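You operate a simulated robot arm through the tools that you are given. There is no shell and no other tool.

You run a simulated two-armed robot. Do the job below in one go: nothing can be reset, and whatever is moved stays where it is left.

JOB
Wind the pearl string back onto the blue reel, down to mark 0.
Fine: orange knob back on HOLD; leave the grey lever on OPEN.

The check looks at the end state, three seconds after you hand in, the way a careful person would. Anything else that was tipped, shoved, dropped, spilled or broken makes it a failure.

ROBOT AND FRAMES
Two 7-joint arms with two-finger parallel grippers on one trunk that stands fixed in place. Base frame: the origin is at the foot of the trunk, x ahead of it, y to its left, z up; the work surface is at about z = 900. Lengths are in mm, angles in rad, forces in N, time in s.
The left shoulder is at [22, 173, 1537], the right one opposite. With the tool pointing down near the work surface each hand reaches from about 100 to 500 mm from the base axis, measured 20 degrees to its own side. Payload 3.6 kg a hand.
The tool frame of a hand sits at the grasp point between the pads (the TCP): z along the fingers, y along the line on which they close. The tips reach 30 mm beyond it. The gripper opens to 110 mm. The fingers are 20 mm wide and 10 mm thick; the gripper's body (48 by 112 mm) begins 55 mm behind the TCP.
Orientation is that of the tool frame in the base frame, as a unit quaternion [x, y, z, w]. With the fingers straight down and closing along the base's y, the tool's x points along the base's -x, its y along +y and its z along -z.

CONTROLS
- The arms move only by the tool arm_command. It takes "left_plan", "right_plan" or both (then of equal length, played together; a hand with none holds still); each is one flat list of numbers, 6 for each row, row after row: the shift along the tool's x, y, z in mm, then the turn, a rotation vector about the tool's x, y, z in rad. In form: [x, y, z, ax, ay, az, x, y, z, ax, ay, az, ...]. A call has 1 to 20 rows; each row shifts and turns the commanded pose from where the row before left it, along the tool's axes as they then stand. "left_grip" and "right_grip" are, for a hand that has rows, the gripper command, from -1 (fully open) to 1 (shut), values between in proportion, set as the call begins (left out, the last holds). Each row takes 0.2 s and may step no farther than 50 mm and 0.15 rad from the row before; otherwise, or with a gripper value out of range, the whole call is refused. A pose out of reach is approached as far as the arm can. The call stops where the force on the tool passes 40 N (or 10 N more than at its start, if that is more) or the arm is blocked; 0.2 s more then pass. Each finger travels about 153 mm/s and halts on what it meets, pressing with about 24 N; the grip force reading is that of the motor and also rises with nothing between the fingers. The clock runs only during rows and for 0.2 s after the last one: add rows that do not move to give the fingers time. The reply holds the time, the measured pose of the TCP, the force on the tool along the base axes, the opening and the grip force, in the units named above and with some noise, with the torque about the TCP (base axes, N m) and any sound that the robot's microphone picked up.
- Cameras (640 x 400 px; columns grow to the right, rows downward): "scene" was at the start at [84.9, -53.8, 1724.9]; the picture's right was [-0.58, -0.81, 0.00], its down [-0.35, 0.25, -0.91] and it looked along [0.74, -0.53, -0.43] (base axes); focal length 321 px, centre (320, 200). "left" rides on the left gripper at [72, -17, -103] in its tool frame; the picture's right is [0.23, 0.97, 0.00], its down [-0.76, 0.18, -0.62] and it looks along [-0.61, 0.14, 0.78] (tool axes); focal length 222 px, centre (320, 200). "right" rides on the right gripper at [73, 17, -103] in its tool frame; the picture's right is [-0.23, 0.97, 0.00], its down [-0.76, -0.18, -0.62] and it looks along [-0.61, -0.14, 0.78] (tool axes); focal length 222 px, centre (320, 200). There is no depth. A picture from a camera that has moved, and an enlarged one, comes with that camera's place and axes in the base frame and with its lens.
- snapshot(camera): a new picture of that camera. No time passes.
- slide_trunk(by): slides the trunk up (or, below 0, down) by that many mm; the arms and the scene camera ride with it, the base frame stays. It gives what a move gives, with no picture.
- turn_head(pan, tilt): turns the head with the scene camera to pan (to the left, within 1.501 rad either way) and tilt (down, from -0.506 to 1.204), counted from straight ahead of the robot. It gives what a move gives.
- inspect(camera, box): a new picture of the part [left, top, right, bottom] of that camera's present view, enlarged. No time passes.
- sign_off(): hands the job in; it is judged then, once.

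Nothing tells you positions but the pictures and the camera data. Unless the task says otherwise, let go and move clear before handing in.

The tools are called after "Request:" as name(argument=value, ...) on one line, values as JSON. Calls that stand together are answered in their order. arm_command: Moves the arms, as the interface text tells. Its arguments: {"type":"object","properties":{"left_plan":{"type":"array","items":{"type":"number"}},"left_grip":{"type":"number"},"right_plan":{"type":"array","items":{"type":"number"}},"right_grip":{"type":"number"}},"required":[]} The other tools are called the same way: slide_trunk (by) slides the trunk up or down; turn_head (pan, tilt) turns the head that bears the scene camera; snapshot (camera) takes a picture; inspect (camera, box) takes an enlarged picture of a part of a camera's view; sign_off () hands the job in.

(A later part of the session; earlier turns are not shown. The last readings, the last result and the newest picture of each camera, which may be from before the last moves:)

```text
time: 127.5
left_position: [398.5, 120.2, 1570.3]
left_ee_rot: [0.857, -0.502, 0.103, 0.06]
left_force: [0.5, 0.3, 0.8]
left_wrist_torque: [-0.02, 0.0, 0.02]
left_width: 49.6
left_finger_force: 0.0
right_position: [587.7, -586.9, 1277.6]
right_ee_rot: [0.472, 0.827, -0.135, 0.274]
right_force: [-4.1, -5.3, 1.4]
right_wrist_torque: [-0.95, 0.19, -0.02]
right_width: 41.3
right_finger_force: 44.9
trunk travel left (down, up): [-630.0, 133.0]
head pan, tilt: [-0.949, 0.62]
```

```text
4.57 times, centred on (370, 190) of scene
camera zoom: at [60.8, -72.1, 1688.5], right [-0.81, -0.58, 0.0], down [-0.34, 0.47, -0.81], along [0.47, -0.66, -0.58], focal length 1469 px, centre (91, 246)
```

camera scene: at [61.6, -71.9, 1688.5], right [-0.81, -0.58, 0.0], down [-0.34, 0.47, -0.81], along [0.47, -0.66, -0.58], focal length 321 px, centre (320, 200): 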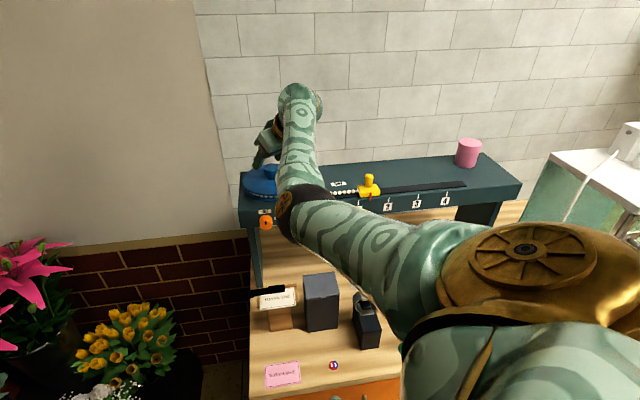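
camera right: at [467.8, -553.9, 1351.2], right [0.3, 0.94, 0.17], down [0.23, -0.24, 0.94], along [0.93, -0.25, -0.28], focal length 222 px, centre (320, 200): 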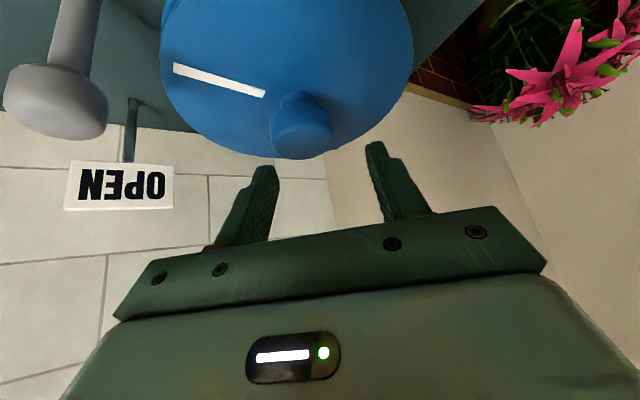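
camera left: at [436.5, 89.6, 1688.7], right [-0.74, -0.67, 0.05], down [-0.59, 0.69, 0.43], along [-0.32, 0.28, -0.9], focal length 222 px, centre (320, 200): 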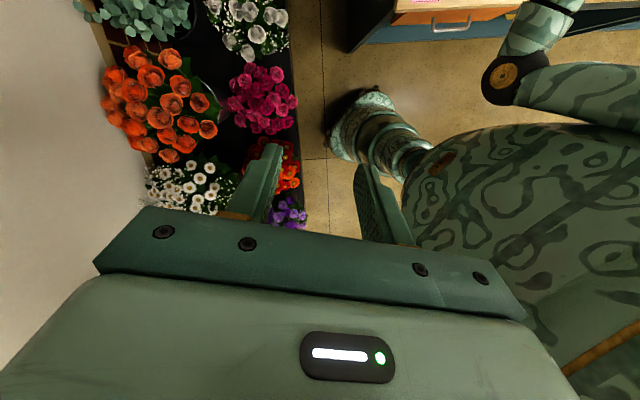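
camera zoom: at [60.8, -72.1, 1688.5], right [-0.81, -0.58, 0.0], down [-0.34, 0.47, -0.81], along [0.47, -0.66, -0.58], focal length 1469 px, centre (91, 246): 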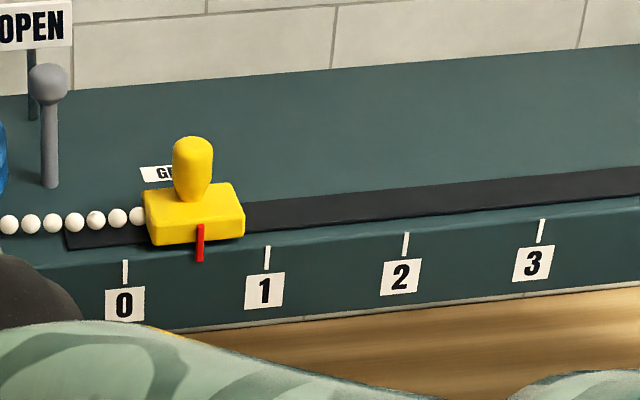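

Request:
arm_command(right_plan=[0, 0.2, 0, 0.0583, -0.0035, 0.0813, 0, 0.2, 0, 0.0583, -0.0035, 0.0813, 0, 0.2, 0, 0.0583, -0.0035, 0.0813])

Request:
snapshot(camera="scene")

Request:
inspect(camera="scene", box=[300, 150, 440, 230])

Request:
snapshot(camera="right")

```text
time: 128.3
left_position: [400.6, 121.6, 1570.3]
left_ee_rot: [0.856, -0.503, 0.103, 0.06]
left_force: [0.7, -0.1, 0.2]
left_wrist_torque: [-0.01, -0.01, -0.02]
left_width: 49.4
left_finger_force: 0.0
right_position: [589.9, -586.8, 1277.2]
right_ee_rot: [0.591, 0.746, -0.174, 0.251]
right_force: [-3.0, -1.1, -0.8]
right_wrist_torque: [0.61, 1.0, 0.01]
right_width: 41.2
right_finger_force: 44.5
trunk travel left (down, up): [-630.0, 133.0]
head pan, tilt: [-0.949, 0.62]
```

```text
taken
camera scene: at [61.7, -71.4, 1688.6], right [-0.81, -0.58, 0.0], down [-0.34, 0.47, -0.81], along [0.47, -0.66, -0.58], focal length 321 px, centre (320, 200)
```

scene: 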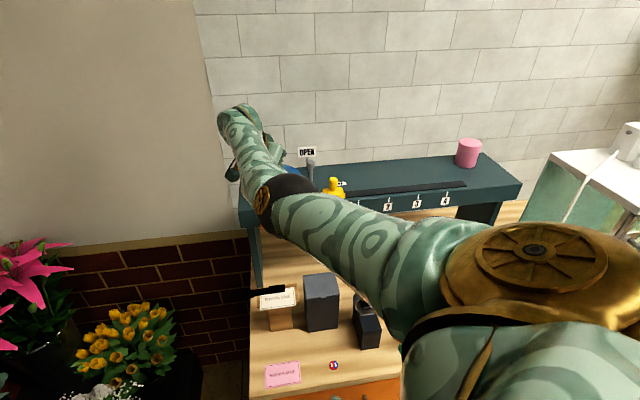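

```text
4.57 times, centred on (370, 190) of scene
camera zoom: at [61.7, -71.4, 1688.6], right [-0.81, -0.58, 0.0], down [-0.34, 0.47, -0.81], along [0.47, -0.66, -0.58], focal length 1469 px, centre (91, 246)
```

zoom: 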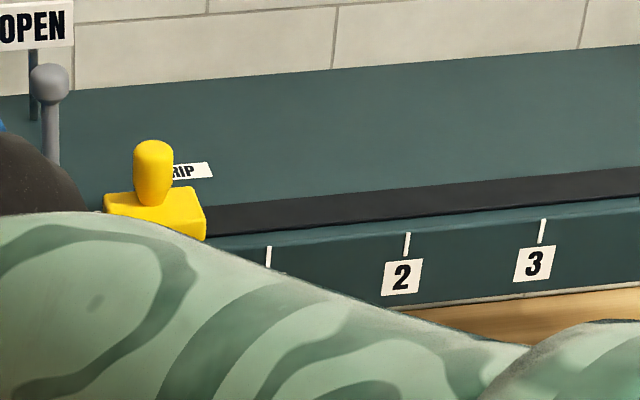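

```text
taken
camera right: at [576.4, -468.4, 1319.1], right [0.98, 0.05, 0.17], down [-0.14, -0.3, 0.94], along [0.1, -0.95, -0.29], focal length 222 px, centre (320, 200)
```

right: 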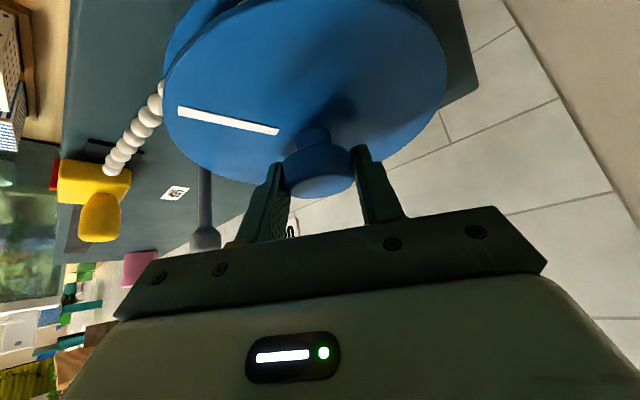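

Only about a quarter mark is left. I'll regrip once more in a better part of the stroke.

Request:
arm_command(right_plan=[0, 0, 0, 0, 0, 0, 0, 0, 0, 0, 0, 0, 0, 0, 0, 0, 0, 0], right_grip=-0.1)

Request:
arm_command(right_plan=[-8.7, 0.5, -12.2, 0, 0, 0, -8.7, 0.5, -12.2, 0, 0, 0, 0, 0, 0, -0.07, 0.0042, -0.0976, 0, 0, 0, -0.07, 0.0042, -0.0976, 0, 0, 0, -0.07, 0.0042, -0.0976, 0, 0, 0, -0.07, 0.0042, -0.0976, 0, 0, 0, -0.07, 0.0042, -0.0976, 0, 0, 0, -0.07, 0.0042, -0.0976])

Request:
snapshot(camera="right")

Request:
inspect(camera="scene", box=[280, 150, 420, 230])

```text
time: 129.1
left_position: [399.5, 119.9, 1570.4]
left_ee_rot: [0.856, -0.503, 0.102, 0.06]
left_force: [-0.7, -0.1, 0.3]
left_wrist_torque: [-0.01, 0.02, 0.02]
left_width: 49.6
left_finger_force: 0.1
right_position: [589.3, -587.6, 1278.2]
right_ee_rot: [0.592, 0.746, -0.176, 0.252]
right_force: [0.7, -0.7, -0.7]
right_wrist_torque: [0.0, -0.04, -0.02]
right_width: 60.5
right_finger_force: 0.0
trunk travel left (down, up): [-630.0, 133.0]
head pan, tilt: [-0.949, 0.62]
```

```text
time: 130.9
left_position: [400.2, 120.7, 1570.3]
left_ee_rot: [0.856, -0.504, 0.102, 0.06]
left_force: [-0.1, 0.2, 0.0]
left_wrist_torque: [0.04, -0.06, 0.0]
left_width: 49.5
left_finger_force: 0.0
right_position: [589.1, -585.9, 1308.0]
right_ee_rot: [0.29, 0.906, -0.075, 0.299]
right_force: [0.3, -0.2, -0.4]
right_wrist_torque: [0.03, -0.05, 0.01]
right_width: 60.4
right_finger_force: 0.1
trunk travel left (down, up): [-630.0, 133.0]
head pan, tilt: [-0.949, 0.62]
```

```text
taken
camera right: at [500.3, -507.8, 1349.2], right [0.7, 0.69, 0.17], down [0.09, -0.32, 0.94], along [0.71, -0.65, -0.28], focal length 222 px, centre (320, 200)
```

right: 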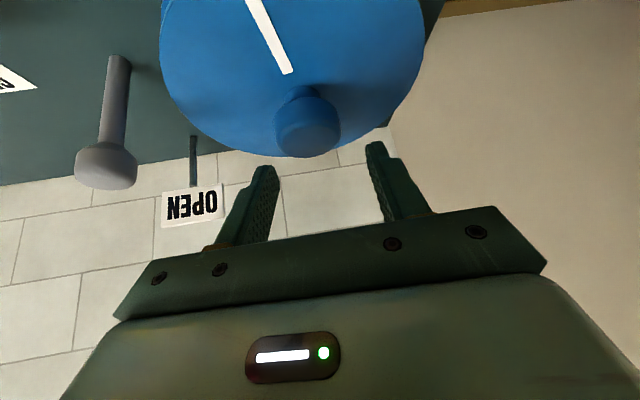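

```text
4.57 times, centred on (350, 190) of scene
camera zoom: at [61.6, -71.7, 1688.5], right [-0.81, -0.58, 0.0], down [-0.34, 0.47, -0.81], along [0.47, -0.66, -0.58], focal length 1469 px, centre (183, 246)
```

zoom: 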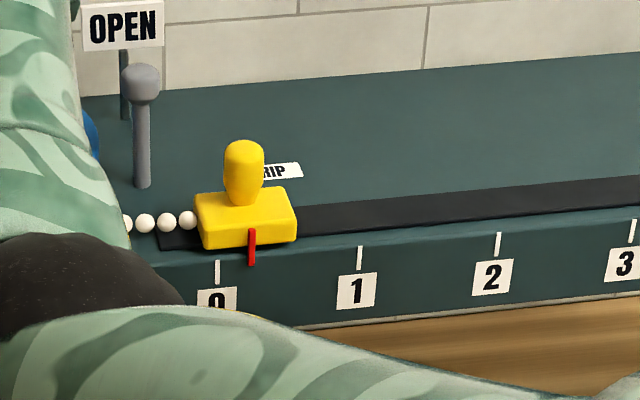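

Request:
arm_command(right_plan=[9.6, -1.9, 12.1, 0, 0, 0, 9.6, -1.9, 12.1, 0, 0, 0])

Request:
arm_command(right_plan=[0, 0, 0, 0, 0, 0, 0, 0, 0, 0, 0, 0, 0, 0, 0, 0, 0, 0], right_grip=1)

Request:
arm_command(right_plan=[0, 0.4, 0, 0.0583, -0.0035, 0.0813, 0, 0.4, 0, 0.0583, -0.0035, 0.0813])

Request:
inspect(camera="scene", box=[280, 150, 420, 230])

```text
time: 131.5
left_position: [398.9, 119.6, 1570.4]
left_ee_rot: [0.856, -0.503, 0.102, 0.06]
left_force: [0.3, -0.6, 0.7]
left_wrist_torque: [0.0, -0.01, -0.01]
left_width: 49.4
left_finger_force: 0.0
right_position: [585.8, -588.1, 1277.1]
right_ee_rot: [0.291, 0.906, -0.076, 0.297]
right_force: [-0.7, -0.7, -0.6]
right_wrist_torque: [0.0, 0.01, -0.01]
right_width: 60.7
right_finger_force: 0.1
trunk travel left (down, up): [-630.0, 133.0]
head pan, tilt: [-0.949, 0.62]
```

```text
time: 132.3
left_position: [400.5, 120.6, 1570.4]
left_ee_rot: [0.856, -0.503, 0.102, 0.06]
left_force: [0.0, -0.1, -0.2]
left_wrist_torque: [-0.01, 0.02, -0.01]
left_width: 49.6
left_finger_force: 0.1
right_position: [587.2, -587.0, 1276.2]
right_ee_rot: [0.29, 0.906, -0.076, 0.298]
right_force: [0.7, 2.3, -2.7]
right_wrist_torque: [-0.82, -0.22, -0.02]
right_width: 41.6
right_finger_force: 44.8
trunk travel left (down, up): [-630.0, 133.0]
head pan, tilt: [-0.949, 0.62]
```

```text
time: 132.9
left_position: [400.6, 121.0, 1570.5]
left_ee_rot: [0.856, -0.503, 0.103, 0.06]
left_force: [0.1, -0.1, 0.2]
left_wrist_torque: [-0.03, -0.01, 0.01]
left_width: 50.0
left_finger_force: 0.0
right_position: [586.5, -587.5, 1277.6]
right_ee_rot: [0.379, 0.873, -0.105, 0.289]
right_force: [-0.9, 3.2, -2.3]
right_wrist_torque: [-0.37, 0.55, 0.06]
right_width: 41.1
right_finger_force: 45.3
trunk travel left (down, up): [-630.0, 133.0]
head pan, tilt: [-0.949, 0.62]
```

```text
4.57 times, centred on (350, 190) of scene
camera zoom: at [62.2, -70.5, 1688.6], right [-0.81, -0.58, 0.0], down [-0.34, 0.47, -0.81], along [0.47, -0.66, -0.58], focal length 1469 px, centre (183, 246)
```

zoom: 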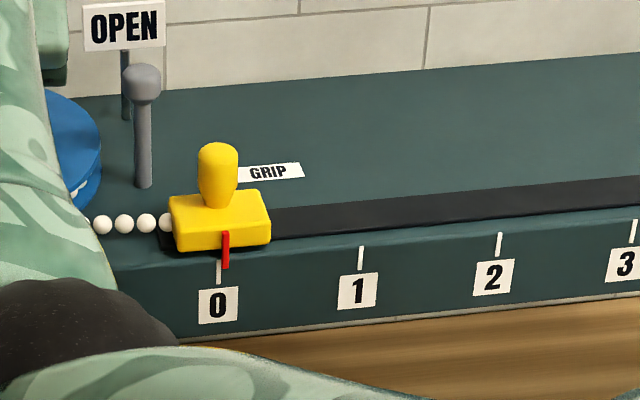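

Request:
inspect(camera="scene", box=[310, 190, 350, 220])

```text
13.33 times, centred on (330, 205) of scene
camera zoom: at [62.2, -70.5, 1688.6], right [-0.81, -0.58, 0.0], down [-0.34, 0.47, -0.81], along [0.47, -0.66, -0.58], focal length 4284 px, centre (187, 133)
```

zoom: 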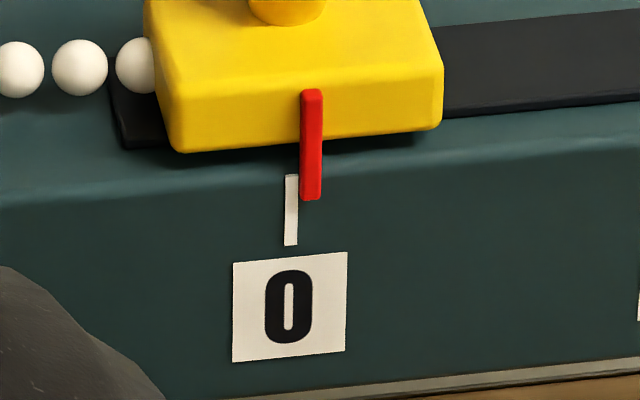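

The pointer looks about 4 mm right of tick 0 from this angle, but part of that is parallax because the pointer stands off the panel. I'll wind a hair more, then release and measure from another height.

Request:
arm_command(right_plan=[0, 0.1, 0, 0.0128, -0.0008, 0.0179])

Request:
inspect(camera="scene", box=[310, 190, 350, 220])

Request:
snapshot(camera="right")

```text
time: 133.3
left_position: [400.0, 120.9, 1569.7]
left_ee_rot: [0.856, -0.503, 0.104, 0.061]
left_force: [-0.3, -0.1, -0.1]
left_wrist_torque: [0.0, -0.04, 0.0]
left_width: 49.5
left_finger_force: 0.0
right_position: [587.2, -587.7, 1276.8]
right_ee_rot: [0.389, 0.868, -0.108, 0.288]
right_force: [-2.2, 3.6, -1.2]
right_wrist_torque: [0.27, 1.06, 0.0]
right_width: 41.6
right_finger_force: 45.0
trunk travel left (down, up): [-630.0, 133.0]
head pan, tilt: [-0.949, 0.62]
```

```text
13.33 times, centred on (330, 205) of scene
camera zoom: at [61.9, -70.5, 1688.6], right [-0.81, -0.58, 0.0], down [-0.34, 0.47, -0.81], along [0.47, -0.66, -0.58], focal length 4284 px, centre (187, 133)
```

zoom: 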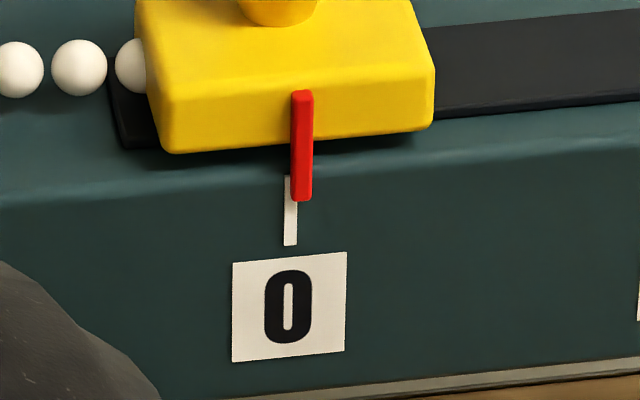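

```text
taken
camera right: at [518.7, -489.7, 1318.8], right [0.84, 0.52, 0.17], down [0.02, -0.33, 0.94], along [0.54, -0.79, -0.29], focal length 222 px, centre (320, 200)
```

right: 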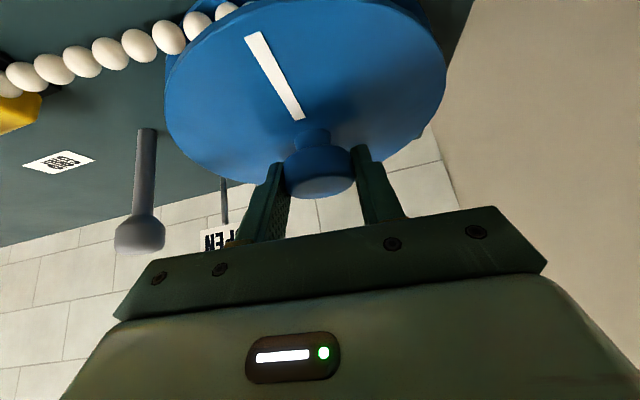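

The pointer is now within about 2 mm of the tick as seen, and parallax accounts for most of that. I'll release the reel, lift clear and check that nothing creeps back.

Request:
arm_command(right_plan=[0, 0, 0, 0, 0, 0, 0, 0, 0, 0, 0, 0, 0, 0, 0, 0, 0, 0], right_grip=-0.1)

Request:
arm_command(right_plan=[-8.7, 0.5, -12.2, 0, 0, 0, -8.7, 0.5, -12.2, 0, 0, 0, -8.7, 0.5, -12.2, 0, 0, 0])

Request:
inspect(camera="scene", box=[310, 190, 350, 220])

```text
time: 134.1
left_position: [400.0, 120.4, 1569.9]
left_ee_rot: [0.856, -0.503, 0.101, 0.06]
left_force: [0.4, -0.3, 0.0]
left_wrist_torque: [0.0, -0.01, -0.01]
left_width: 49.6
left_finger_force: 0.1
right_position: [587.1, -587.3, 1276.2]
right_ee_rot: [0.389, 0.868, -0.108, 0.288]
right_force: [0.3, 0.3, -0.6]
right_wrist_torque: [0.0, 0.02, 0.01]
right_width: 60.2
right_finger_force: 0.1
trunk travel left (down, up): [-630.0, 133.0]
head pan, tilt: [-0.949, 0.62]
```

```text
time: 134.9
left_position: [399.8, 122.2, 1570.3]
left_ee_rot: [0.856, -0.503, 0.103, 0.06]
left_force: [0.5, -1.0, -0.7]
left_wrist_torque: [0.03, 0.01, -0.01]
left_width: 49.5
left_finger_force: 0.0
right_position: [587.0, -588.1, 1322.0]
right_ee_rot: [0.389, 0.868, -0.108, 0.288]
right_force: [-0.3, -0.2, -0.2]
right_wrist_torque: [0.0, 0.04, -0.01]
right_width: 60.6
right_finger_force: 0.1
trunk travel left (down, up): [-630.0, 133.0]
head pan, tilt: [-0.949, 0.62]
```

```text
13.33 times, centred on (330, 205) of scene
camera zoom: at [61.8, -71.1, 1688.6], right [-0.81, -0.58, 0.0], down [-0.34, 0.47, -0.81], along [0.47, -0.66, -0.58], focal length 4284 px, centre (187, 133)
```

zoom: 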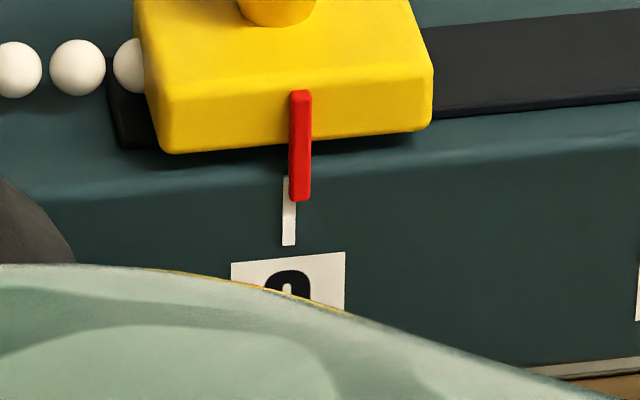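

The slider holds steady. Now I'll retrace the path back in front of the panel to return the orange knob to HOLD.

Request:
arm_command(right_plan=[5.3, 1, -1.9, 0, -0.118, 0, 5, 1, -5.2, 0, -0.118, 0, 4.3, 1, -8.5, 0, -0.118, 0, 3.3, 1, -11.8, 0, -0.118, 0, 1.9, 1, -14.9, 0, -0.118, 0, 0.1, 1, -17.8, 0, -0.118, 0, -2, 1, -20.4, 0, -0.118, 0, -4.3, 1, -22.9, 0, -0.118, 0])

Request:
snapshot(camera="scene")

Request:
snapshot(camera="right")

```text
time: 136.7
left_position: [399.3, 121.8, 1570.8]
left_ee_rot: [0.856, -0.504, 0.103, 0.06]
left_force: [-0.2, 0.4, 0.5]
left_wrist_torque: [-0.03, 0.04, 0.02]
left_width: 49.5
left_finger_force: 0.0
right_position: [518.5, -503.4, 1352.5]
right_ee_rot: [0.296, 0.642, -0.273, 0.652]
right_force: [0.6, -0.8, 0.5]
right_wrist_torque: [0.0, -0.03, -0.04]
right_width: 60.3
right_finger_force: 0.0
trunk travel left (down, up): [-630.0, 133.0]
head pan, tilt: [-0.949, 0.62]
```

```text
taken
camera scene: at [61.0, -70.1, 1688.6], right [-0.81, -0.58, 0.0], down [-0.34, 0.47, -0.81], along [0.47, -0.66, -0.58], focal length 321 px, centre (320, 200)
```

scene: 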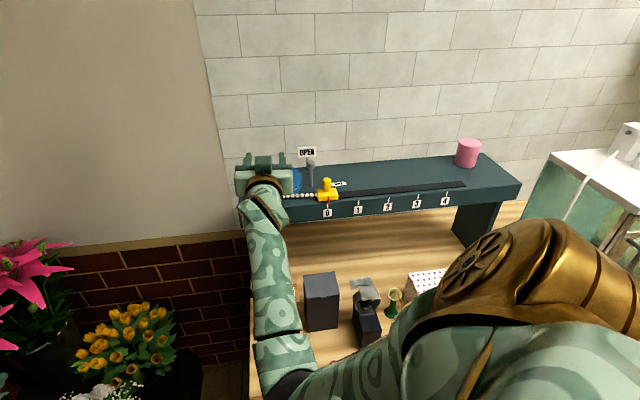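

```text
taken
camera right: at [464.8, -414.9, 1280.2], right [0.71, 0.65, 0.26], down [-0.57, 0.32, 0.75], along [0.41, -0.69, 0.6], focal length 222 px, centre (320, 200)
```

right: 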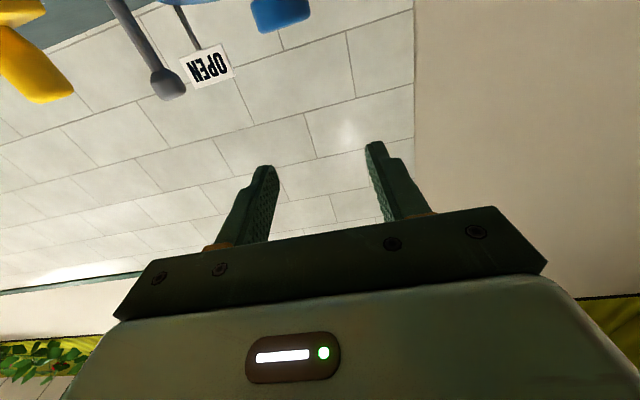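

Request:
slide_trunk(by=130)

Request:
arm_command(right_plan=[39, 0, 0, 0, 0, 0, 39, 0, 0, 0, 0, 0, 39, 0, 0, 0, 0, 0, 39, 0, 0, 0, 0, 0, 39, 0, 0, 0, 0, 0])

Request:
snapshot(camera="right")

Request:
inspect(camera="scene", box=[220, 160, 380, 280])

```text
time: 138.3
left_position: [399.0, 119.6, 1699.8]
left_ee_rot: [0.856, -0.503, 0.102, 0.06]
left_force: [0.4, 0.6, -0.2]
left_wrist_torque: [-0.01, -0.01, 0.0]
left_width: 49.5
left_finger_force: 0.1
right_position: [519.4, -504.7, 1481.4]
right_ee_rot: [0.297, 0.643, -0.273, 0.651]
right_force: [-0.3, -0.6, 0.4]
right_wrist_torque: [0.0, 0.03, -0.05]
right_width: 60.8
right_finger_force: 0.0
trunk travel left (down, up): [-760.0, 3.0]
head pan, tilt: [-0.949, 0.62]
```

```text
time: 139.5
left_position: [399.7, 121.2, 1699.6]
left_ee_rot: [0.856, -0.503, 0.102, 0.06]
left_force: [-0.5, 0.4, 0.9]
left_wrist_torque: [0.01, 0.0, 0.01]
left_width: 49.5
left_finger_force: 0.0
right_position: [525.8, -498.6, 1288.7]
right_ee_rot: [0.298, 0.643, -0.272, 0.651]
right_force: [-0.2, 0.7, -0.6]
right_wrist_torque: [-0.04, 0.0, 0.0]
right_width: 60.4
right_finger_force: 0.0
trunk travel left (down, up): [-760.0, 3.0]
head pan, tilt: [-0.949, 0.62]
```

```text
taken
camera right: at [470.7, -409.0, 1216.0], right [0.71, 0.65, 0.26], down [-0.57, 0.32, 0.76], along [0.41, -0.69, 0.6], focal length 222 px, centre (320, 200)
```

right: 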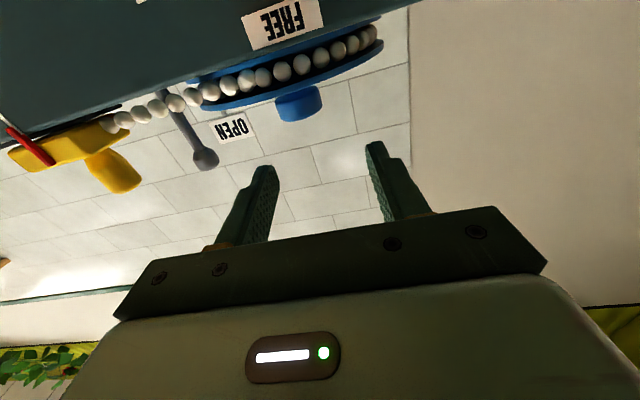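

```text
3.33 times, centred on (300, 220) of scene
camera zoom: at [59.8, -71.3, 1818.3], right [-0.81, -0.58, 0.0], down [-0.34, 0.47, -0.81], along [0.47, -0.66, -0.58], focal length 1071 px, centre (387, 133)
```

zoom: 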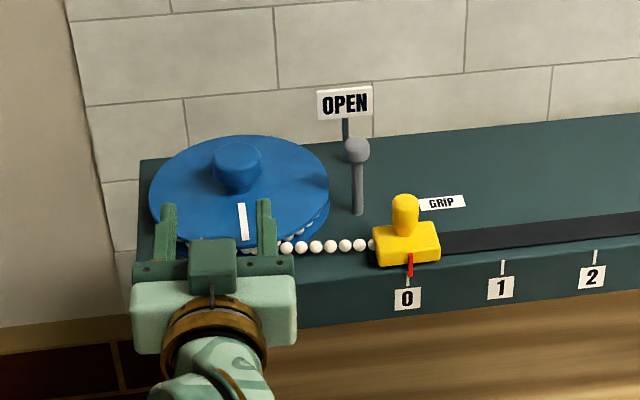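

Request:
arm_command(right_plan=[8, 3, -17, 0, 0, 0, 8, 3, -17.5, 0, 0, 0, 16, 0, 0, 0, 0, 0])

Request:
snapshot(camera="right")

Request:
inspect(camera="scene", box=[320, 220, 360, 250])

```text
time: 140.3
left_position: [399.4, 120.8, 1700.4]
left_ee_rot: [0.856, -0.504, 0.102, 0.06]
left_force: [0.3, -1.2, 0.0]
left_wrist_torque: [0.0, -0.02, -0.02]
left_width: 49.5
left_finger_force: 0.1
right_position: [513.9, -482.6, 1273.3]
right_ee_rot: [0.3, 0.629, -0.279, 0.661]
right_force: [-0.5, 0.4, -0.9]
right_wrist_torque: [-0.01, 0.01, -0.03]
right_width: 60.4
right_finger_force: 0.0
trunk travel left (down, up): [-760.0, 3.0]
head pan, tilt: [-0.949, 0.62]
```

```text
taken
camera right: at [463.0, -394.0, 1198.9], right [0.71, 0.64, 0.27], down [-0.59, 0.34, 0.73], along [0.38, -0.68, 0.62], focal length 222 px, centre (320, 200)
```

right: 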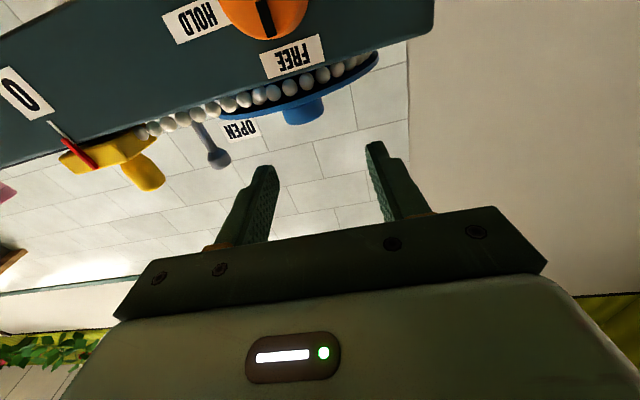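

```text
13.33 times, centred on (340, 235) of scene
camera zoom: at [59.8, -71.3, 1818.3], right [-0.81, -0.58, 0.0], down [-0.34, 0.47, -0.81], along [0.47, -0.66, -0.58], focal length 4284 px, centre (53, -267)
```

zoom: 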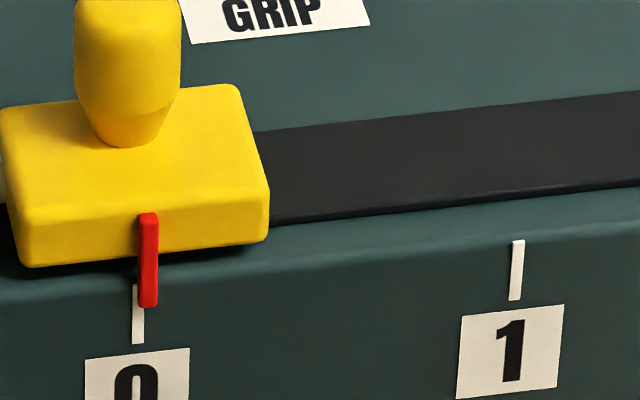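

Request:
inspect(camera="right", box=[0, 60, 170, 200])

```text
2.86 times, centred on (85, 130) of right
camera zoom: at [463.0, -394.0, 1198.9], right [0.71, 0.64, 0.27], down [-0.59, 0.34, 0.73], along [0.38, -0.68, 0.62], focal length 635 px, centre (991, 400)
```

zoom: 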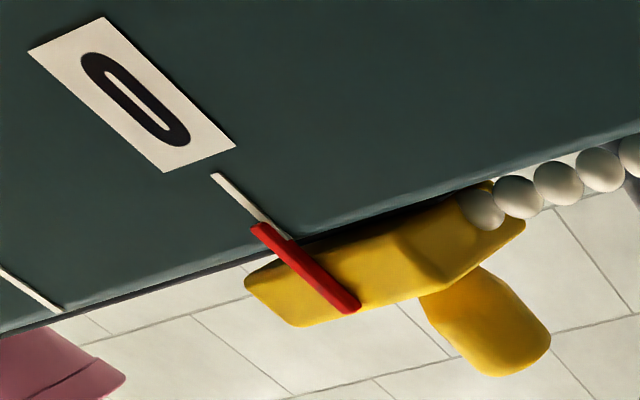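

Triangulating with the wrist view, the pointer is about 1.7 mm right of the 0 tick, or 0.02 of a mark, which is on the mark. I'll straighten the hand slightly and move into place over the knob.

Request:
arm_command(right_plan=[0, 0, 0, -0.087, 0.03, 0.0025, 0, 0, 0, 0, 0, 0])

```text
time: 140.9
left_position: [400.1, 121.8, 1700.2]
left_ee_rot: [0.856, -0.503, 0.103, 0.061]
left_force: [-0.7, -0.6, -1.2]
left_wrist_torque: [-0.01, 0.0, -0.01]
left_width: 49.5
left_finger_force: 0.1
right_position: [512.3, -481.5, 1272.7]
right_ee_rot: [0.274, 0.652, -0.245, 0.663]
right_force: [0.6, -0.7, 0.1]
right_wrist_torque: [0.01, 0.01, 0.04]
right_width: 60.4
right_finger_force: 0.1
trunk travel left (down, up): [-760.0, 3.0]
head pan, tilt: [-0.949, 0.62]
```

Request:
arm_command(right_plan=[0, 2.4, -12.5, 0, 0, 0, 16, 0, 0, 0, 0, 0])

Request:
snapshot(camera="right")

```text
time: 141.7
left_position: [399.4, 122.1, 1701.6]
left_ee_rot: [0.856, -0.503, 0.103, 0.06]
left_force: [0.2, 0.3, 0.2]
left_wrist_torque: [0.0, -0.03, -0.03]
left_width: 49.4
left_finger_force: 0.0
right_position: [509.1, -480.8, 1263.8]
right_ee_rot: [0.275, 0.644, -0.251, 0.668]
right_force: [-0.3, 0.6, -1.2]
right_wrist_torque: [-0.06, 0.0, 0.03]
right_width: 60.4
right_finger_force: 0.0
trunk travel left (down, up): [-760.0, 3.0]
head pan, tilt: [-0.949, 0.62]
stopped in row 2 (right hand): the arm was blocked; the commanded pose is now the measured one
```

```text
taken
camera right: at [450.2, -396.3, 1190.4], right [0.66, 0.7, 0.27], down [-0.6, 0.29, 0.74], along [0.44, -0.65, 0.61], focal length 222 px, centre (320, 200)
```

right: 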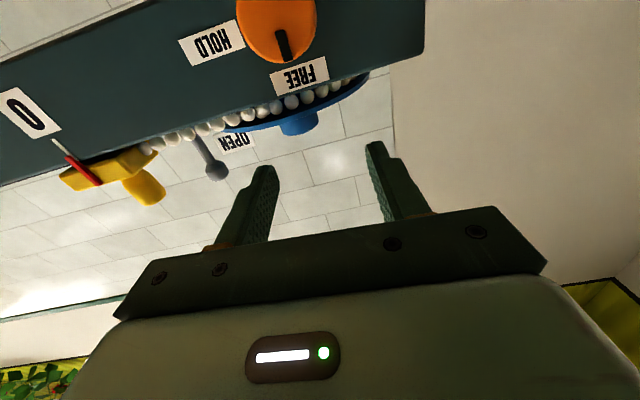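

Request:
snapshot(camera="scene")

Request:
snapshot(camera="left")

```text
taken
camera scene: at [59.6, -71.0, 1818.4], right [-0.81, -0.58, 0.0], down [-0.34, 0.47, -0.81], along [0.47, -0.66, -0.58], focal length 321 px, centre (320, 200)
```

scene: 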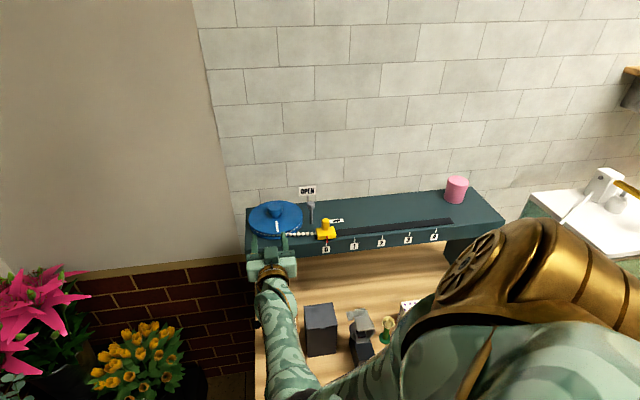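

```text
taken
camera left: at [436.8, 89.8, 1818.9], right [-0.74, -0.67, 0.05], down [-0.59, 0.69, 0.43], along [-0.32, 0.28, -0.9], focal length 222 px, centre (320, 200)
```

left: 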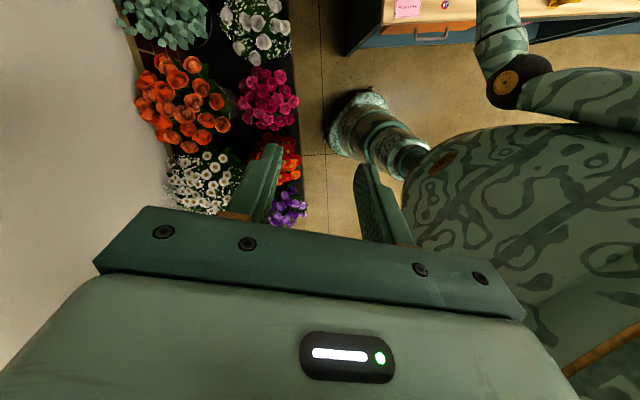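

Request:
arm_command(right_plan=[12, 0, 0, 0, 0.01, 0, 12, 0, 0, 0, 0.01, 0])

```text
time: 142.3
left_position: [399.2, 120.7, 1700.3]
left_ee_rot: [0.856, -0.503, 0.103, 0.061]
left_force: [-0.5, 0.0, -0.1]
left_wrist_torque: [0.03, -0.01, 0.03]
left_width: 49.4
left_finger_force: 0.0
right_position: [509.4, -474.6, 1236.0]
right_ee_rot: [0.278, 0.655, -0.244, 0.659]
right_force: [-1.0, -0.3, 0.0]
right_wrist_torque: [0.01, 0.02, 0.01]
right_width: 60.6
right_finger_force: 0.1
trunk travel left (down, up): [-760.0, 3.0]
head pan, tilt: [-0.949, 0.62]
```

Request:
arm_command(right_plan=[5, 0, -3, 0, 0, 0, 5, 0, -3, 0, 0, 0])

Request:
snapshot(camera="right")

```text
time: 142.9
left_position: [399.3, 120.7, 1700.5]
left_ee_rot: [0.856, -0.503, 0.102, 0.06]
left_force: [-0.2, -0.3, -0.2]
left_wrist_torque: [-0.01, -0.03, -0.03]
left_width: 49.5
left_finger_force: 0.0
right_position: [506.8, -471.5, 1227.7]
right_ee_rot: [0.279, 0.654, -0.245, 0.66]
right_force: [0.0, -0.5, -0.4]
right_wrist_torque: [0.01, 0.0, -0.03]
right_width: 60.4
right_finger_force: 0.0
trunk travel left (down, up): [-760.0, 3.0]
head pan, tilt: [-0.949, 0.62]
```

```text
taken
camera right: at [444.9, -385.3, 1156.2], right [0.66, 0.7, 0.27], down [-0.59, 0.27, 0.76], along [0.46, -0.66, 0.59], focal length 222 px, centre (320, 200)
```

right: 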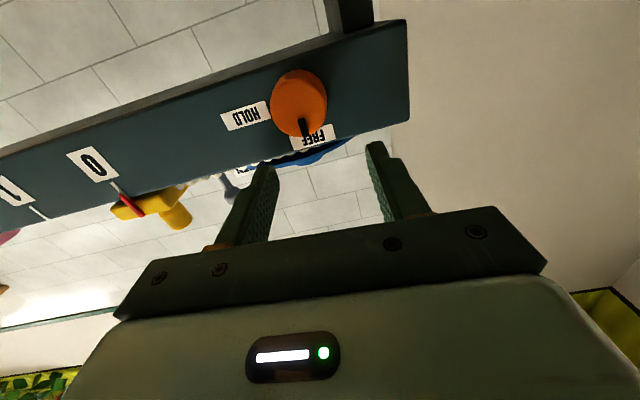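

Request:
arm_command(right_plan=[21.5, 0, 0, 0, 0, 0, 21.5, 0, 0, 0, 0, 0])

Request:
snapshot(camera="right")

Request:
inspect(camera="scene", box=[220, 180, 380, 290])

```text
time: 143.5
left_position: [399.6, 120.1, 1699.8]
left_ee_rot: [0.856, -0.503, 0.102, 0.061]
left_force: [-0.4, -0.3, -1.0]
left_wrist_torque: [0.01, 0.03, 0.01]
left_width: 49.6
left_finger_force: 0.1
right_position: [507.0, -470.0, 1183.0]
right_ee_rot: [0.278, 0.654, -0.245, 0.66]
right_force: [0.3, -0.7, 1.0]
right_wrist_torque: [0.02, -0.03, -0.03]
right_width: 60.4
right_finger_force: 0.0
trunk travel left (down, up): [-760.0, 3.0]
head pan, tilt: [-0.949, 0.62]
```

```text
taken
camera right: at [446.6, -384.6, 1113.3], right [0.66, 0.7, 0.27], down [-0.59, 0.27, 0.76], along [0.46, -0.66, 0.59], focal length 222 px, centre (320, 200)
```

right: 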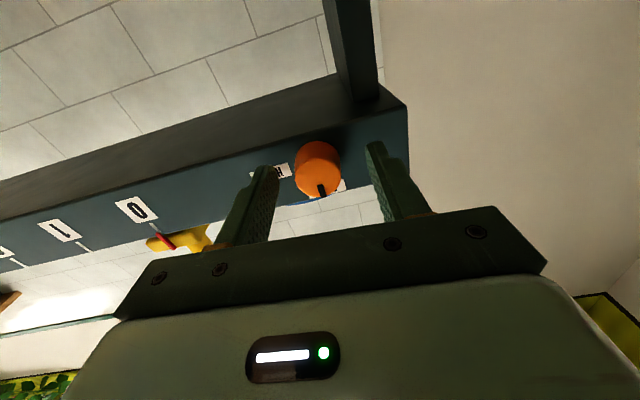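

```text
3.64 times, centred on (300, 235) of scene
camera zoom: at [59.9, -72.2, 1818.3], right [-0.81, -0.58, 0.0], down [-0.34, 0.47, -0.81], along [0.47, -0.66, -0.58], focal length 1168 px, centre (393, 73)
```

zoom: 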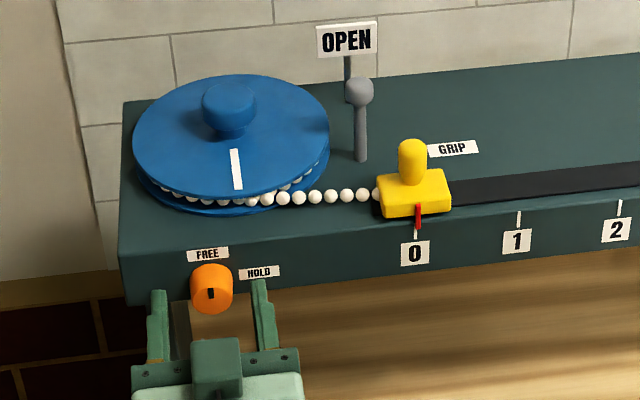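

The slider sits at 0 and the knob is centred on FREE. I'll roll the open fingers a quarter turn counter-clockwise, grip, then turn back to HOLD.

Request:
arm_command(right_plan=[0, 0, 0, 0, 0, -0.15, 0, 0, 0, 0, 0, -0.15, 0, 0, 0, 0, 0, -0.15, 0, 0, 0, 0, 0, -0.15, 0, 0, 0, 0, 0, -0.15, 0, 0, 0, 0, 0, -0.15, 0, 0, 0, 0, 0, -0.15, 0, 0, 0, 0, 0, -0.15, 0, 0, 0, 0, 0, -0.15, 0, 0, 0, 0, 0, -0.15])

Request:
snapshot(camera="right")

```text
time: 145.7
left_position: [398.7, 120.5, 1700.2]
left_ee_rot: [0.856, -0.503, 0.102, 0.06]
left_force: [-0.4, -0.1, 0.0]
left_wrist_torque: [-0.01, 0.0, 0.03]
left_width: 49.5
left_finger_force: 0.1
right_position: [506.9, -467.4, 1183.9]
right_ee_rot: [-0.243, 0.668, -0.629, 0.315]
right_force: [-0.6, 0.4, 0.0]
right_wrist_torque: [-0.03, -0.02, 0.0]
right_width: 60.8
right_finger_force: 0.1
trunk travel left (down, up): [-760.0, 3.0]
head pan, tilt: [-0.949, 0.62]
```

```text
taken
camera right: at [384.0, -449.4, 1159.3], right [0.22, 0.25, -0.94], down [0.06, 0.96, 0.27], along [0.97, -0.11, 0.2], focal length 222 px, centre (320, 200)
```

right: 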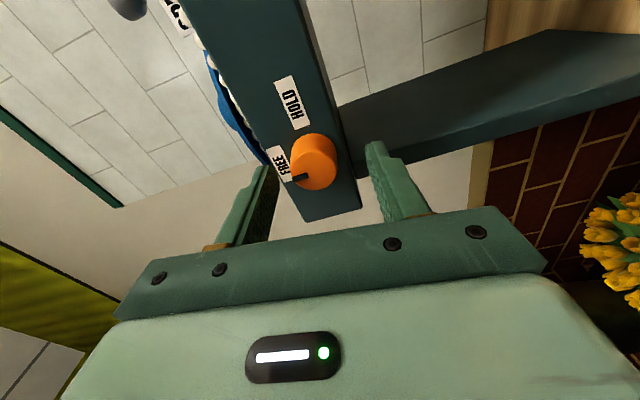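

Request:
arm_command(right_plan=[0, -2, 0, 0, 0, 0])

Request:
arm_command(right_plan=[0, 0, 0, 0, 0, 0, 0, 0, 0, 0, 0, 0, 0, 0, 0, 0, 0, 0], right_grip=1)

Request:
arm_command(right_plan=[0, 0, 0, 0, 0, 0.1, 0, 0, 0, 0, 0, 0.1, 0, 0, 0, 0, 0, 0.1, 0, 0, 0, 0, 0, 0.1, 0, 0, 0, 0, 0, 0.1, 0, 0, 0, 0, 0, 0.1, 0, 0, 0, 0, 0, 0.1, 0, 0, 0, 0, 0, 0.1])

Request:
inspect(camera="scene", box=[220, 180, 380, 290])

```text
time: 146.1
left_position: [398.6, 121.3, 1701.2]
left_ee_rot: [0.856, -0.503, 0.103, 0.06]
left_force: [-0.6, 0.9, 0.1]
left_wrist_torque: [-0.02, -0.01, 0.01]
left_width: 49.8
left_finger_force: 0.1
right_position: [507.0, -469.0, 1186.6]
right_ee_rot: [-0.242, 0.668, -0.629, 0.315]
right_force: [0.2, -0.4, -0.8]
right_wrist_torque: [0.01, -0.02, 0.0]
right_width: 60.6
right_finger_force: 0.1
trunk travel left (down, up): [-760.0, 3.0]
head pan, tilt: [-0.949, 0.62]
```

```text
time: 146.9
left_position: [399.6, 121.8, 1700.6]
left_ee_rot: [0.856, -0.502, 0.103, 0.059]
left_force: [0.1, 0.3, 0.6]
left_wrist_torque: [-0.02, -0.01, -0.01]
left_width: 49.5
left_finger_force: 0.0
right_position: [506.5, -469.6, 1188.1]
right_ee_rot: [-0.241, 0.667, -0.63, 0.316]
right_force: [1.8, -1.1, 7.8]
right_wrist_torque: [-0.11, -0.23, -0.02]
right_width: 30.2
right_finger_force: 44.6
trunk travel left (down, up): [-760.0, 3.0]
head pan, tilt: [-0.949, 0.62]
```

```text
time: 148.7
left_position: [398.3, 122.7, 1699.3]
left_ee_rot: [0.856, -0.503, 0.103, 0.06]
left_force: [0.6, -0.1, 0.1]
left_wrist_torque: [0.03, -0.01, -0.03]
left_width: 49.7
left_finger_force: 0.0
right_position: [505.5, -469.6, 1189.1]
right_ee_rot: [0.039, 0.707, -0.458, 0.537]
right_force: [5.1, -6.5, 22.6]
right_wrist_torque: [-1.01, -0.99, 0.47]
right_width: 30.2
right_finger_force: 45.2
trunk travel left (down, up): [-760.0, 3.0]
head pan, tilt: [-0.949, 0.62]
```

```text
3.64 times, centred on (300, 235) of scene
camera zoom: at [57.5, -70.1, 1818.6], right [-0.81, -0.58, 0.0], down [-0.34, 0.47, -0.81], along [0.47, -0.66, -0.58], focal length 1168 px, centre (393, 73)
```

zoom: 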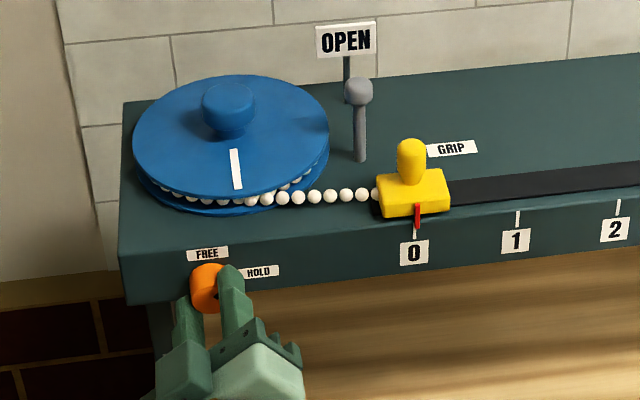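

Request:
arm_command(right_plan=[-1.6, -1.2, 0, 0, 0, 0.1, -1.6, -1.2, 0, 0, 0, 0.1, 0, 0, 0, 0, 0, 0.1, 0, 0, 0, 0, 0, 0.1, 0, 0, 0, 0, 0, 0.1, 0, 0, 0, 0, 0, 0.1])

Request:
inspect(camera="scene", box=[240, 220, 310, 280])

Request:
snapshot(camera="right")

```text
time: 150.1
left_position: [398.5, 118.8, 1700.2]
left_ee_rot: [0.856, -0.503, 0.102, 0.059]
left_force: [0.4, -0.3, 1.0]
left_wrist_torque: [-0.01, 0.01, 0.01]
left_width: 49.2
left_finger_force: 0.1
right_position: [505.1, -470.3, 1189.1]
right_ee_rot: [0.246, 0.667, -0.277, 0.647]
right_force: [-1.6, -8.7, 5.2]
right_wrist_torque: [-0.86, -0.86, -0.35]
right_width: 30.1
right_finger_force: 44.7
trunk travel left (down, up): [-760.0, 3.0]
head pan, tilt: [-0.949, 0.62]
```

```text
6.67 times, centred on (275, 250) of scene
camera zoom: at [58.0, -72.6, 1818.3], right [-0.81, -0.58, 0.0], down [-0.34, 0.47, -0.81], along [0.47, -0.66, -0.58], focal length 2142 px, centre (620, -133)
```

zoom: 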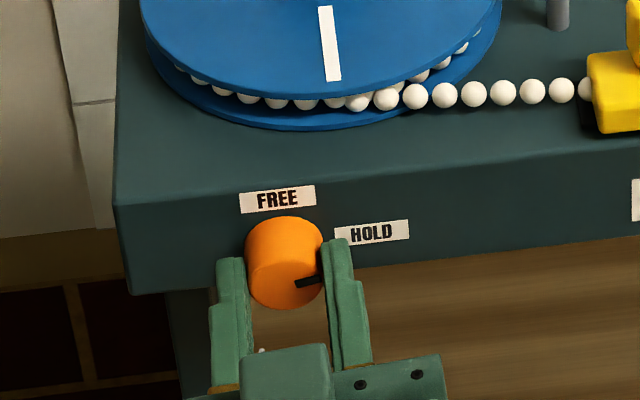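

```text
taken
camera right: at [439.0, -390.0, 1116.8], right [0.68, 0.71, 0.18], down [-0.54, 0.32, 0.78], along [0.5, -0.62, 0.6], focal length 222 px, centre (320, 200)
```

right: 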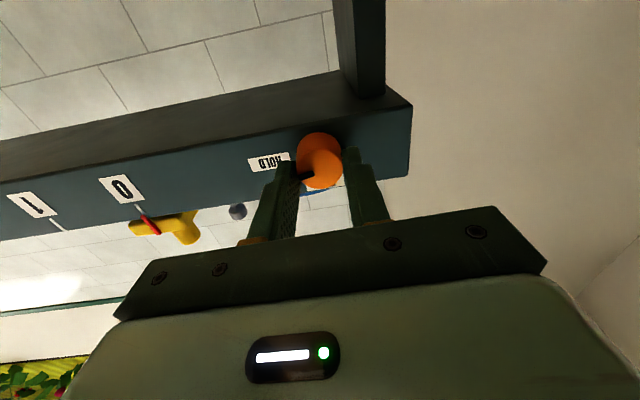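

Request:
arm_command(right_plan=[0, 0, 0, 0, 0, 0.09, 0, 0, 0, 0, 0, 0.09])

Request:
inspect(camera="scene", box=[240, 220, 310, 280])

```text
time: 150.7
left_position: [397.8, 117.9, 1701.1]
left_ee_rot: [0.856, -0.503, 0.102, 0.059]
left_force: [-0.2, 0.4, -0.5]
left_wrist_torque: [-0.02, 0.0, 0.01]
left_width: 49.5
left_finger_force: 0.1
right_position: [505.6, -471.4, 1189.9]
right_ee_rot: [0.306, 0.642, -0.218, 0.669]
right_force: [-5.4, -8.2, 0.3]
right_wrist_torque: [-0.71, -0.73, -0.62]
right_width: 29.9
right_finger_force: 44.8
trunk travel left (down, up): [-760.0, 3.0]
head pan, tilt: [-0.949, 0.62]
```

```text
6.67 times, centred on (275, 250) of scene
camera zoom: at [57.6, -73.1, 1818.3], right [-0.81, -0.58, 0.0], down [-0.34, 0.47, -0.81], along [0.47, -0.66, -0.58], focal length 2142 px, centre (620, -133)
```

zoom: 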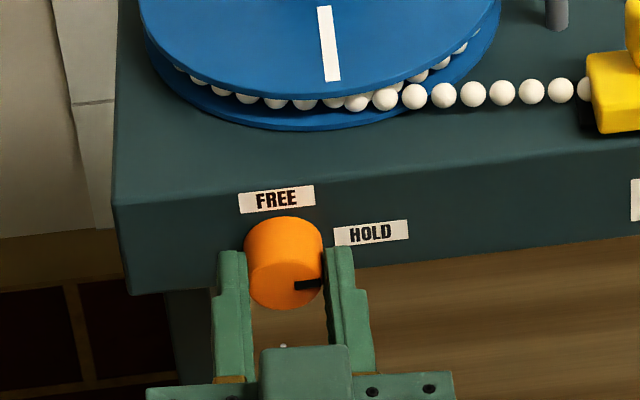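

Request:
arm_command(right_plan=[0, 0, 0, 0, 0, 0.04, 0, 0, 0, 0, 0, 0])

Request:
arm_command(right_plan=[0, 0, 0, 0, 0, 0, 0, 0, 0, 0, 0, 0, 0, 0, 0, 0, 0, 0], right_grip=-0.1)

Request:
inspect(camera="scene", box=[240, 220, 310, 280])

Request:
snapshot(camera="right")

```text
time: 151.3
left_position: [397.5, 119.2, 1701.7]
left_ee_rot: [0.856, -0.503, 0.103, 0.059]
left_force: [-0.4, 0.2, 0.5]
left_wrist_torque: [-0.01, 0.02, -0.01]
left_width: 49.6
left_finger_force: 0.1
right_position: [504.1, -470.7, 1190.5]
right_ee_rot: [0.318, 0.636, -0.206, 0.672]
right_force: [-8.9, -6.0, -1.7]
right_wrist_torque: [-0.21, 0.54, -0.23]
right_width: 30.2
right_finger_force: 45.0
trunk travel left (down, up): [-760.0, 3.0]
head pan, tilt: [-0.949, 0.62]
```

```text
time: 152.1
left_position: [399.7, 122.1, 1700.1]
left_ee_rot: [0.856, -0.503, 0.103, 0.06]
left_force: [0.0, 0.7, 1.3]
left_wrist_torque: [-0.01, 0.0, 0.01]
left_width: 49.3
left_finger_force: 0.0
right_position: [507.5, -468.0, 1190.8]
right_ee_rot: [0.316, 0.636, -0.205, 0.673]
right_force: [0.2, 0.6, -0.2]
right_wrist_torque: [0.01, 0.03, -0.05]
right_width: 60.7
right_finger_force: 0.1
trunk travel left (down, up): [-760.0, 3.0]
head pan, tilt: [-0.949, 0.62]
```

```text
6.67 times, centred on (275, 250) of scene
camera zoom: at [59.5, -71.0, 1818.4], right [-0.81, -0.58, 0.0], down [-0.34, 0.47, -0.81], along [0.47, -0.66, -0.58], focal length 2142 px, centre (620, -133)
```

zoom: 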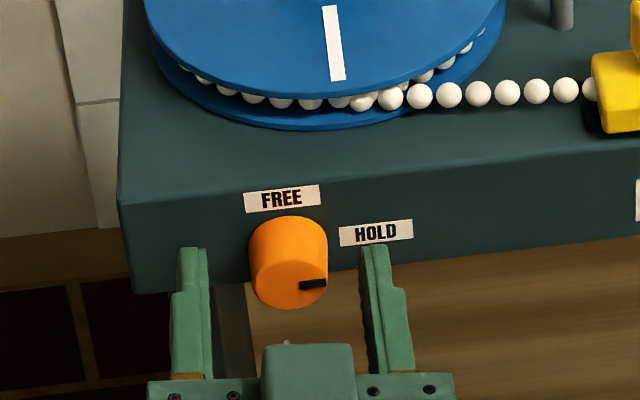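

```text
taken
camera right: at [451.4, -377.8, 1122.2], right [0.64, 0.67, 0.39], down [-0.65, 0.2, 0.73], along [0.41, -0.72, 0.57], focal length 222 px, centre (320, 200)
```

right: 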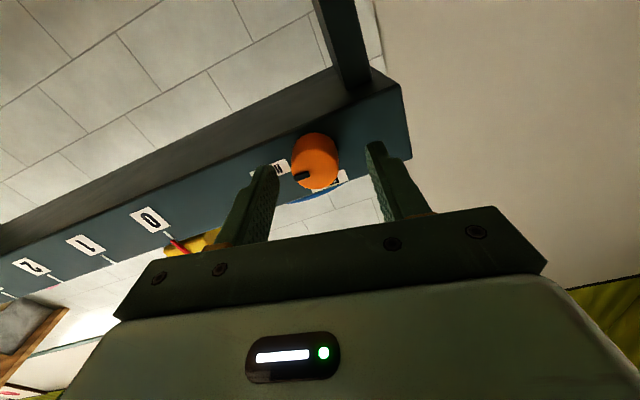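

The knob is back on HOLD and released. I'll rise straight up and clear the area.

Request:
arm_command(right_plan=[-34.5, 5.8, 0, 0, 0, 0, -34.5, 5.8, 0, 0, 0, 0, -34.5, 5.8, 0, 0, 0, 0, -37.4, 6.3, 6.4, 0, 0, 0, -37.4, 6.3, 6.4, 0, 0, 0, -37.4, 6.3, 6.4, 0, 0, 0, -37.4, 6.3, 6.4, 0, 0, 0, -37.4, 6.3, 6.4, 0, 0, 0])

Request:
snapshot(camera="scene")

Request:
inspect(camera="scene", box=[235, 170, 475, 290])

Request:
inspect(camera="scene", box=[320, 220, 360, 250])

```text
time: 153.9
left_position: [400.5, 122.4, 1700.5]
left_ee_rot: [0.856, -0.503, 0.103, 0.06]
left_force: [-0.3, -0.1, -0.9]
left_wrist_torque: [-0.01, -0.01, -0.01]
left_width: 49.5
left_finger_force: 0.0
right_position: [525.3, -505.4, 1493.6]
right_ee_rot: [0.314, 0.629, -0.221, 0.676]
right_force: [-0.6, 0.3, -0.7]
right_wrist_torque: [0.01, -0.02, -0.03]
right_width: 60.3
right_finger_force: 0.0
trunk travel left (down, up): [-760.0, 3.0]
head pan, tilt: [-0.949, 0.62]
```

```text
taken
camera scene: at [59.8, -69.7, 1818.4], right [-0.81, -0.58, 0.0], down [-0.34, 0.47, -0.81], along [0.47, -0.66, -0.58], focal length 321 px, centre (320, 200)
```

scene: 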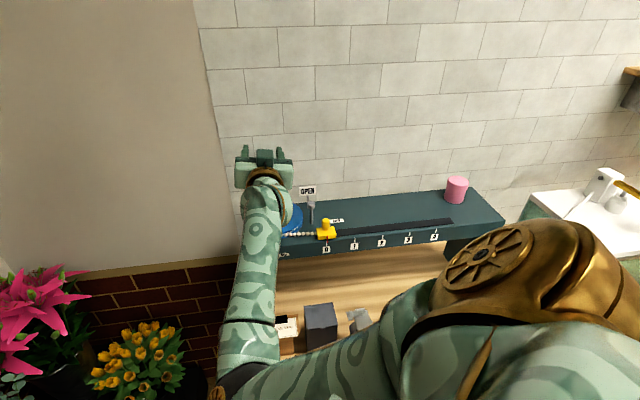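

```text
2.67 times, centred on (355, 230) of scene
camera zoom: at [59.8, -69.7, 1818.4], right [-0.81, -0.58, 0.0], down [-0.34, 0.47, -0.81], along [0.47, -0.66, -0.58], focal length 857 px, centre (227, 120)
```

zoom: 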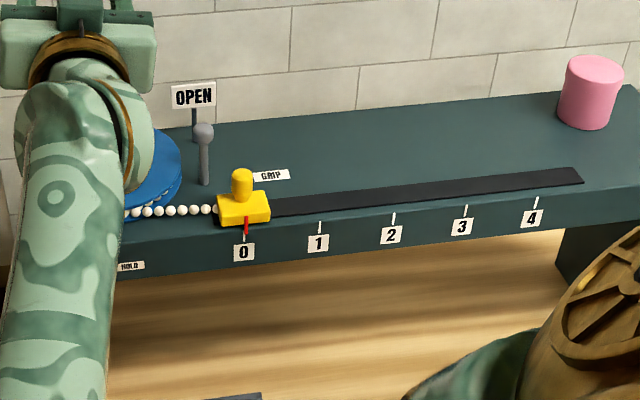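

```text
13.33 times, centred on (340, 235) of scene
camera zoom: at [59.8, -69.7, 1818.4], right [-0.81, -0.58, 0.0], down [-0.34, 0.47, -0.81], along [0.47, -0.66, -0.58], focal length 4284 px, centre (53, -267)
```

zoom: 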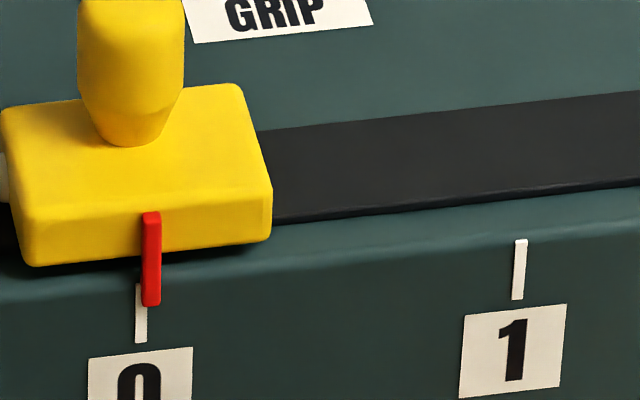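

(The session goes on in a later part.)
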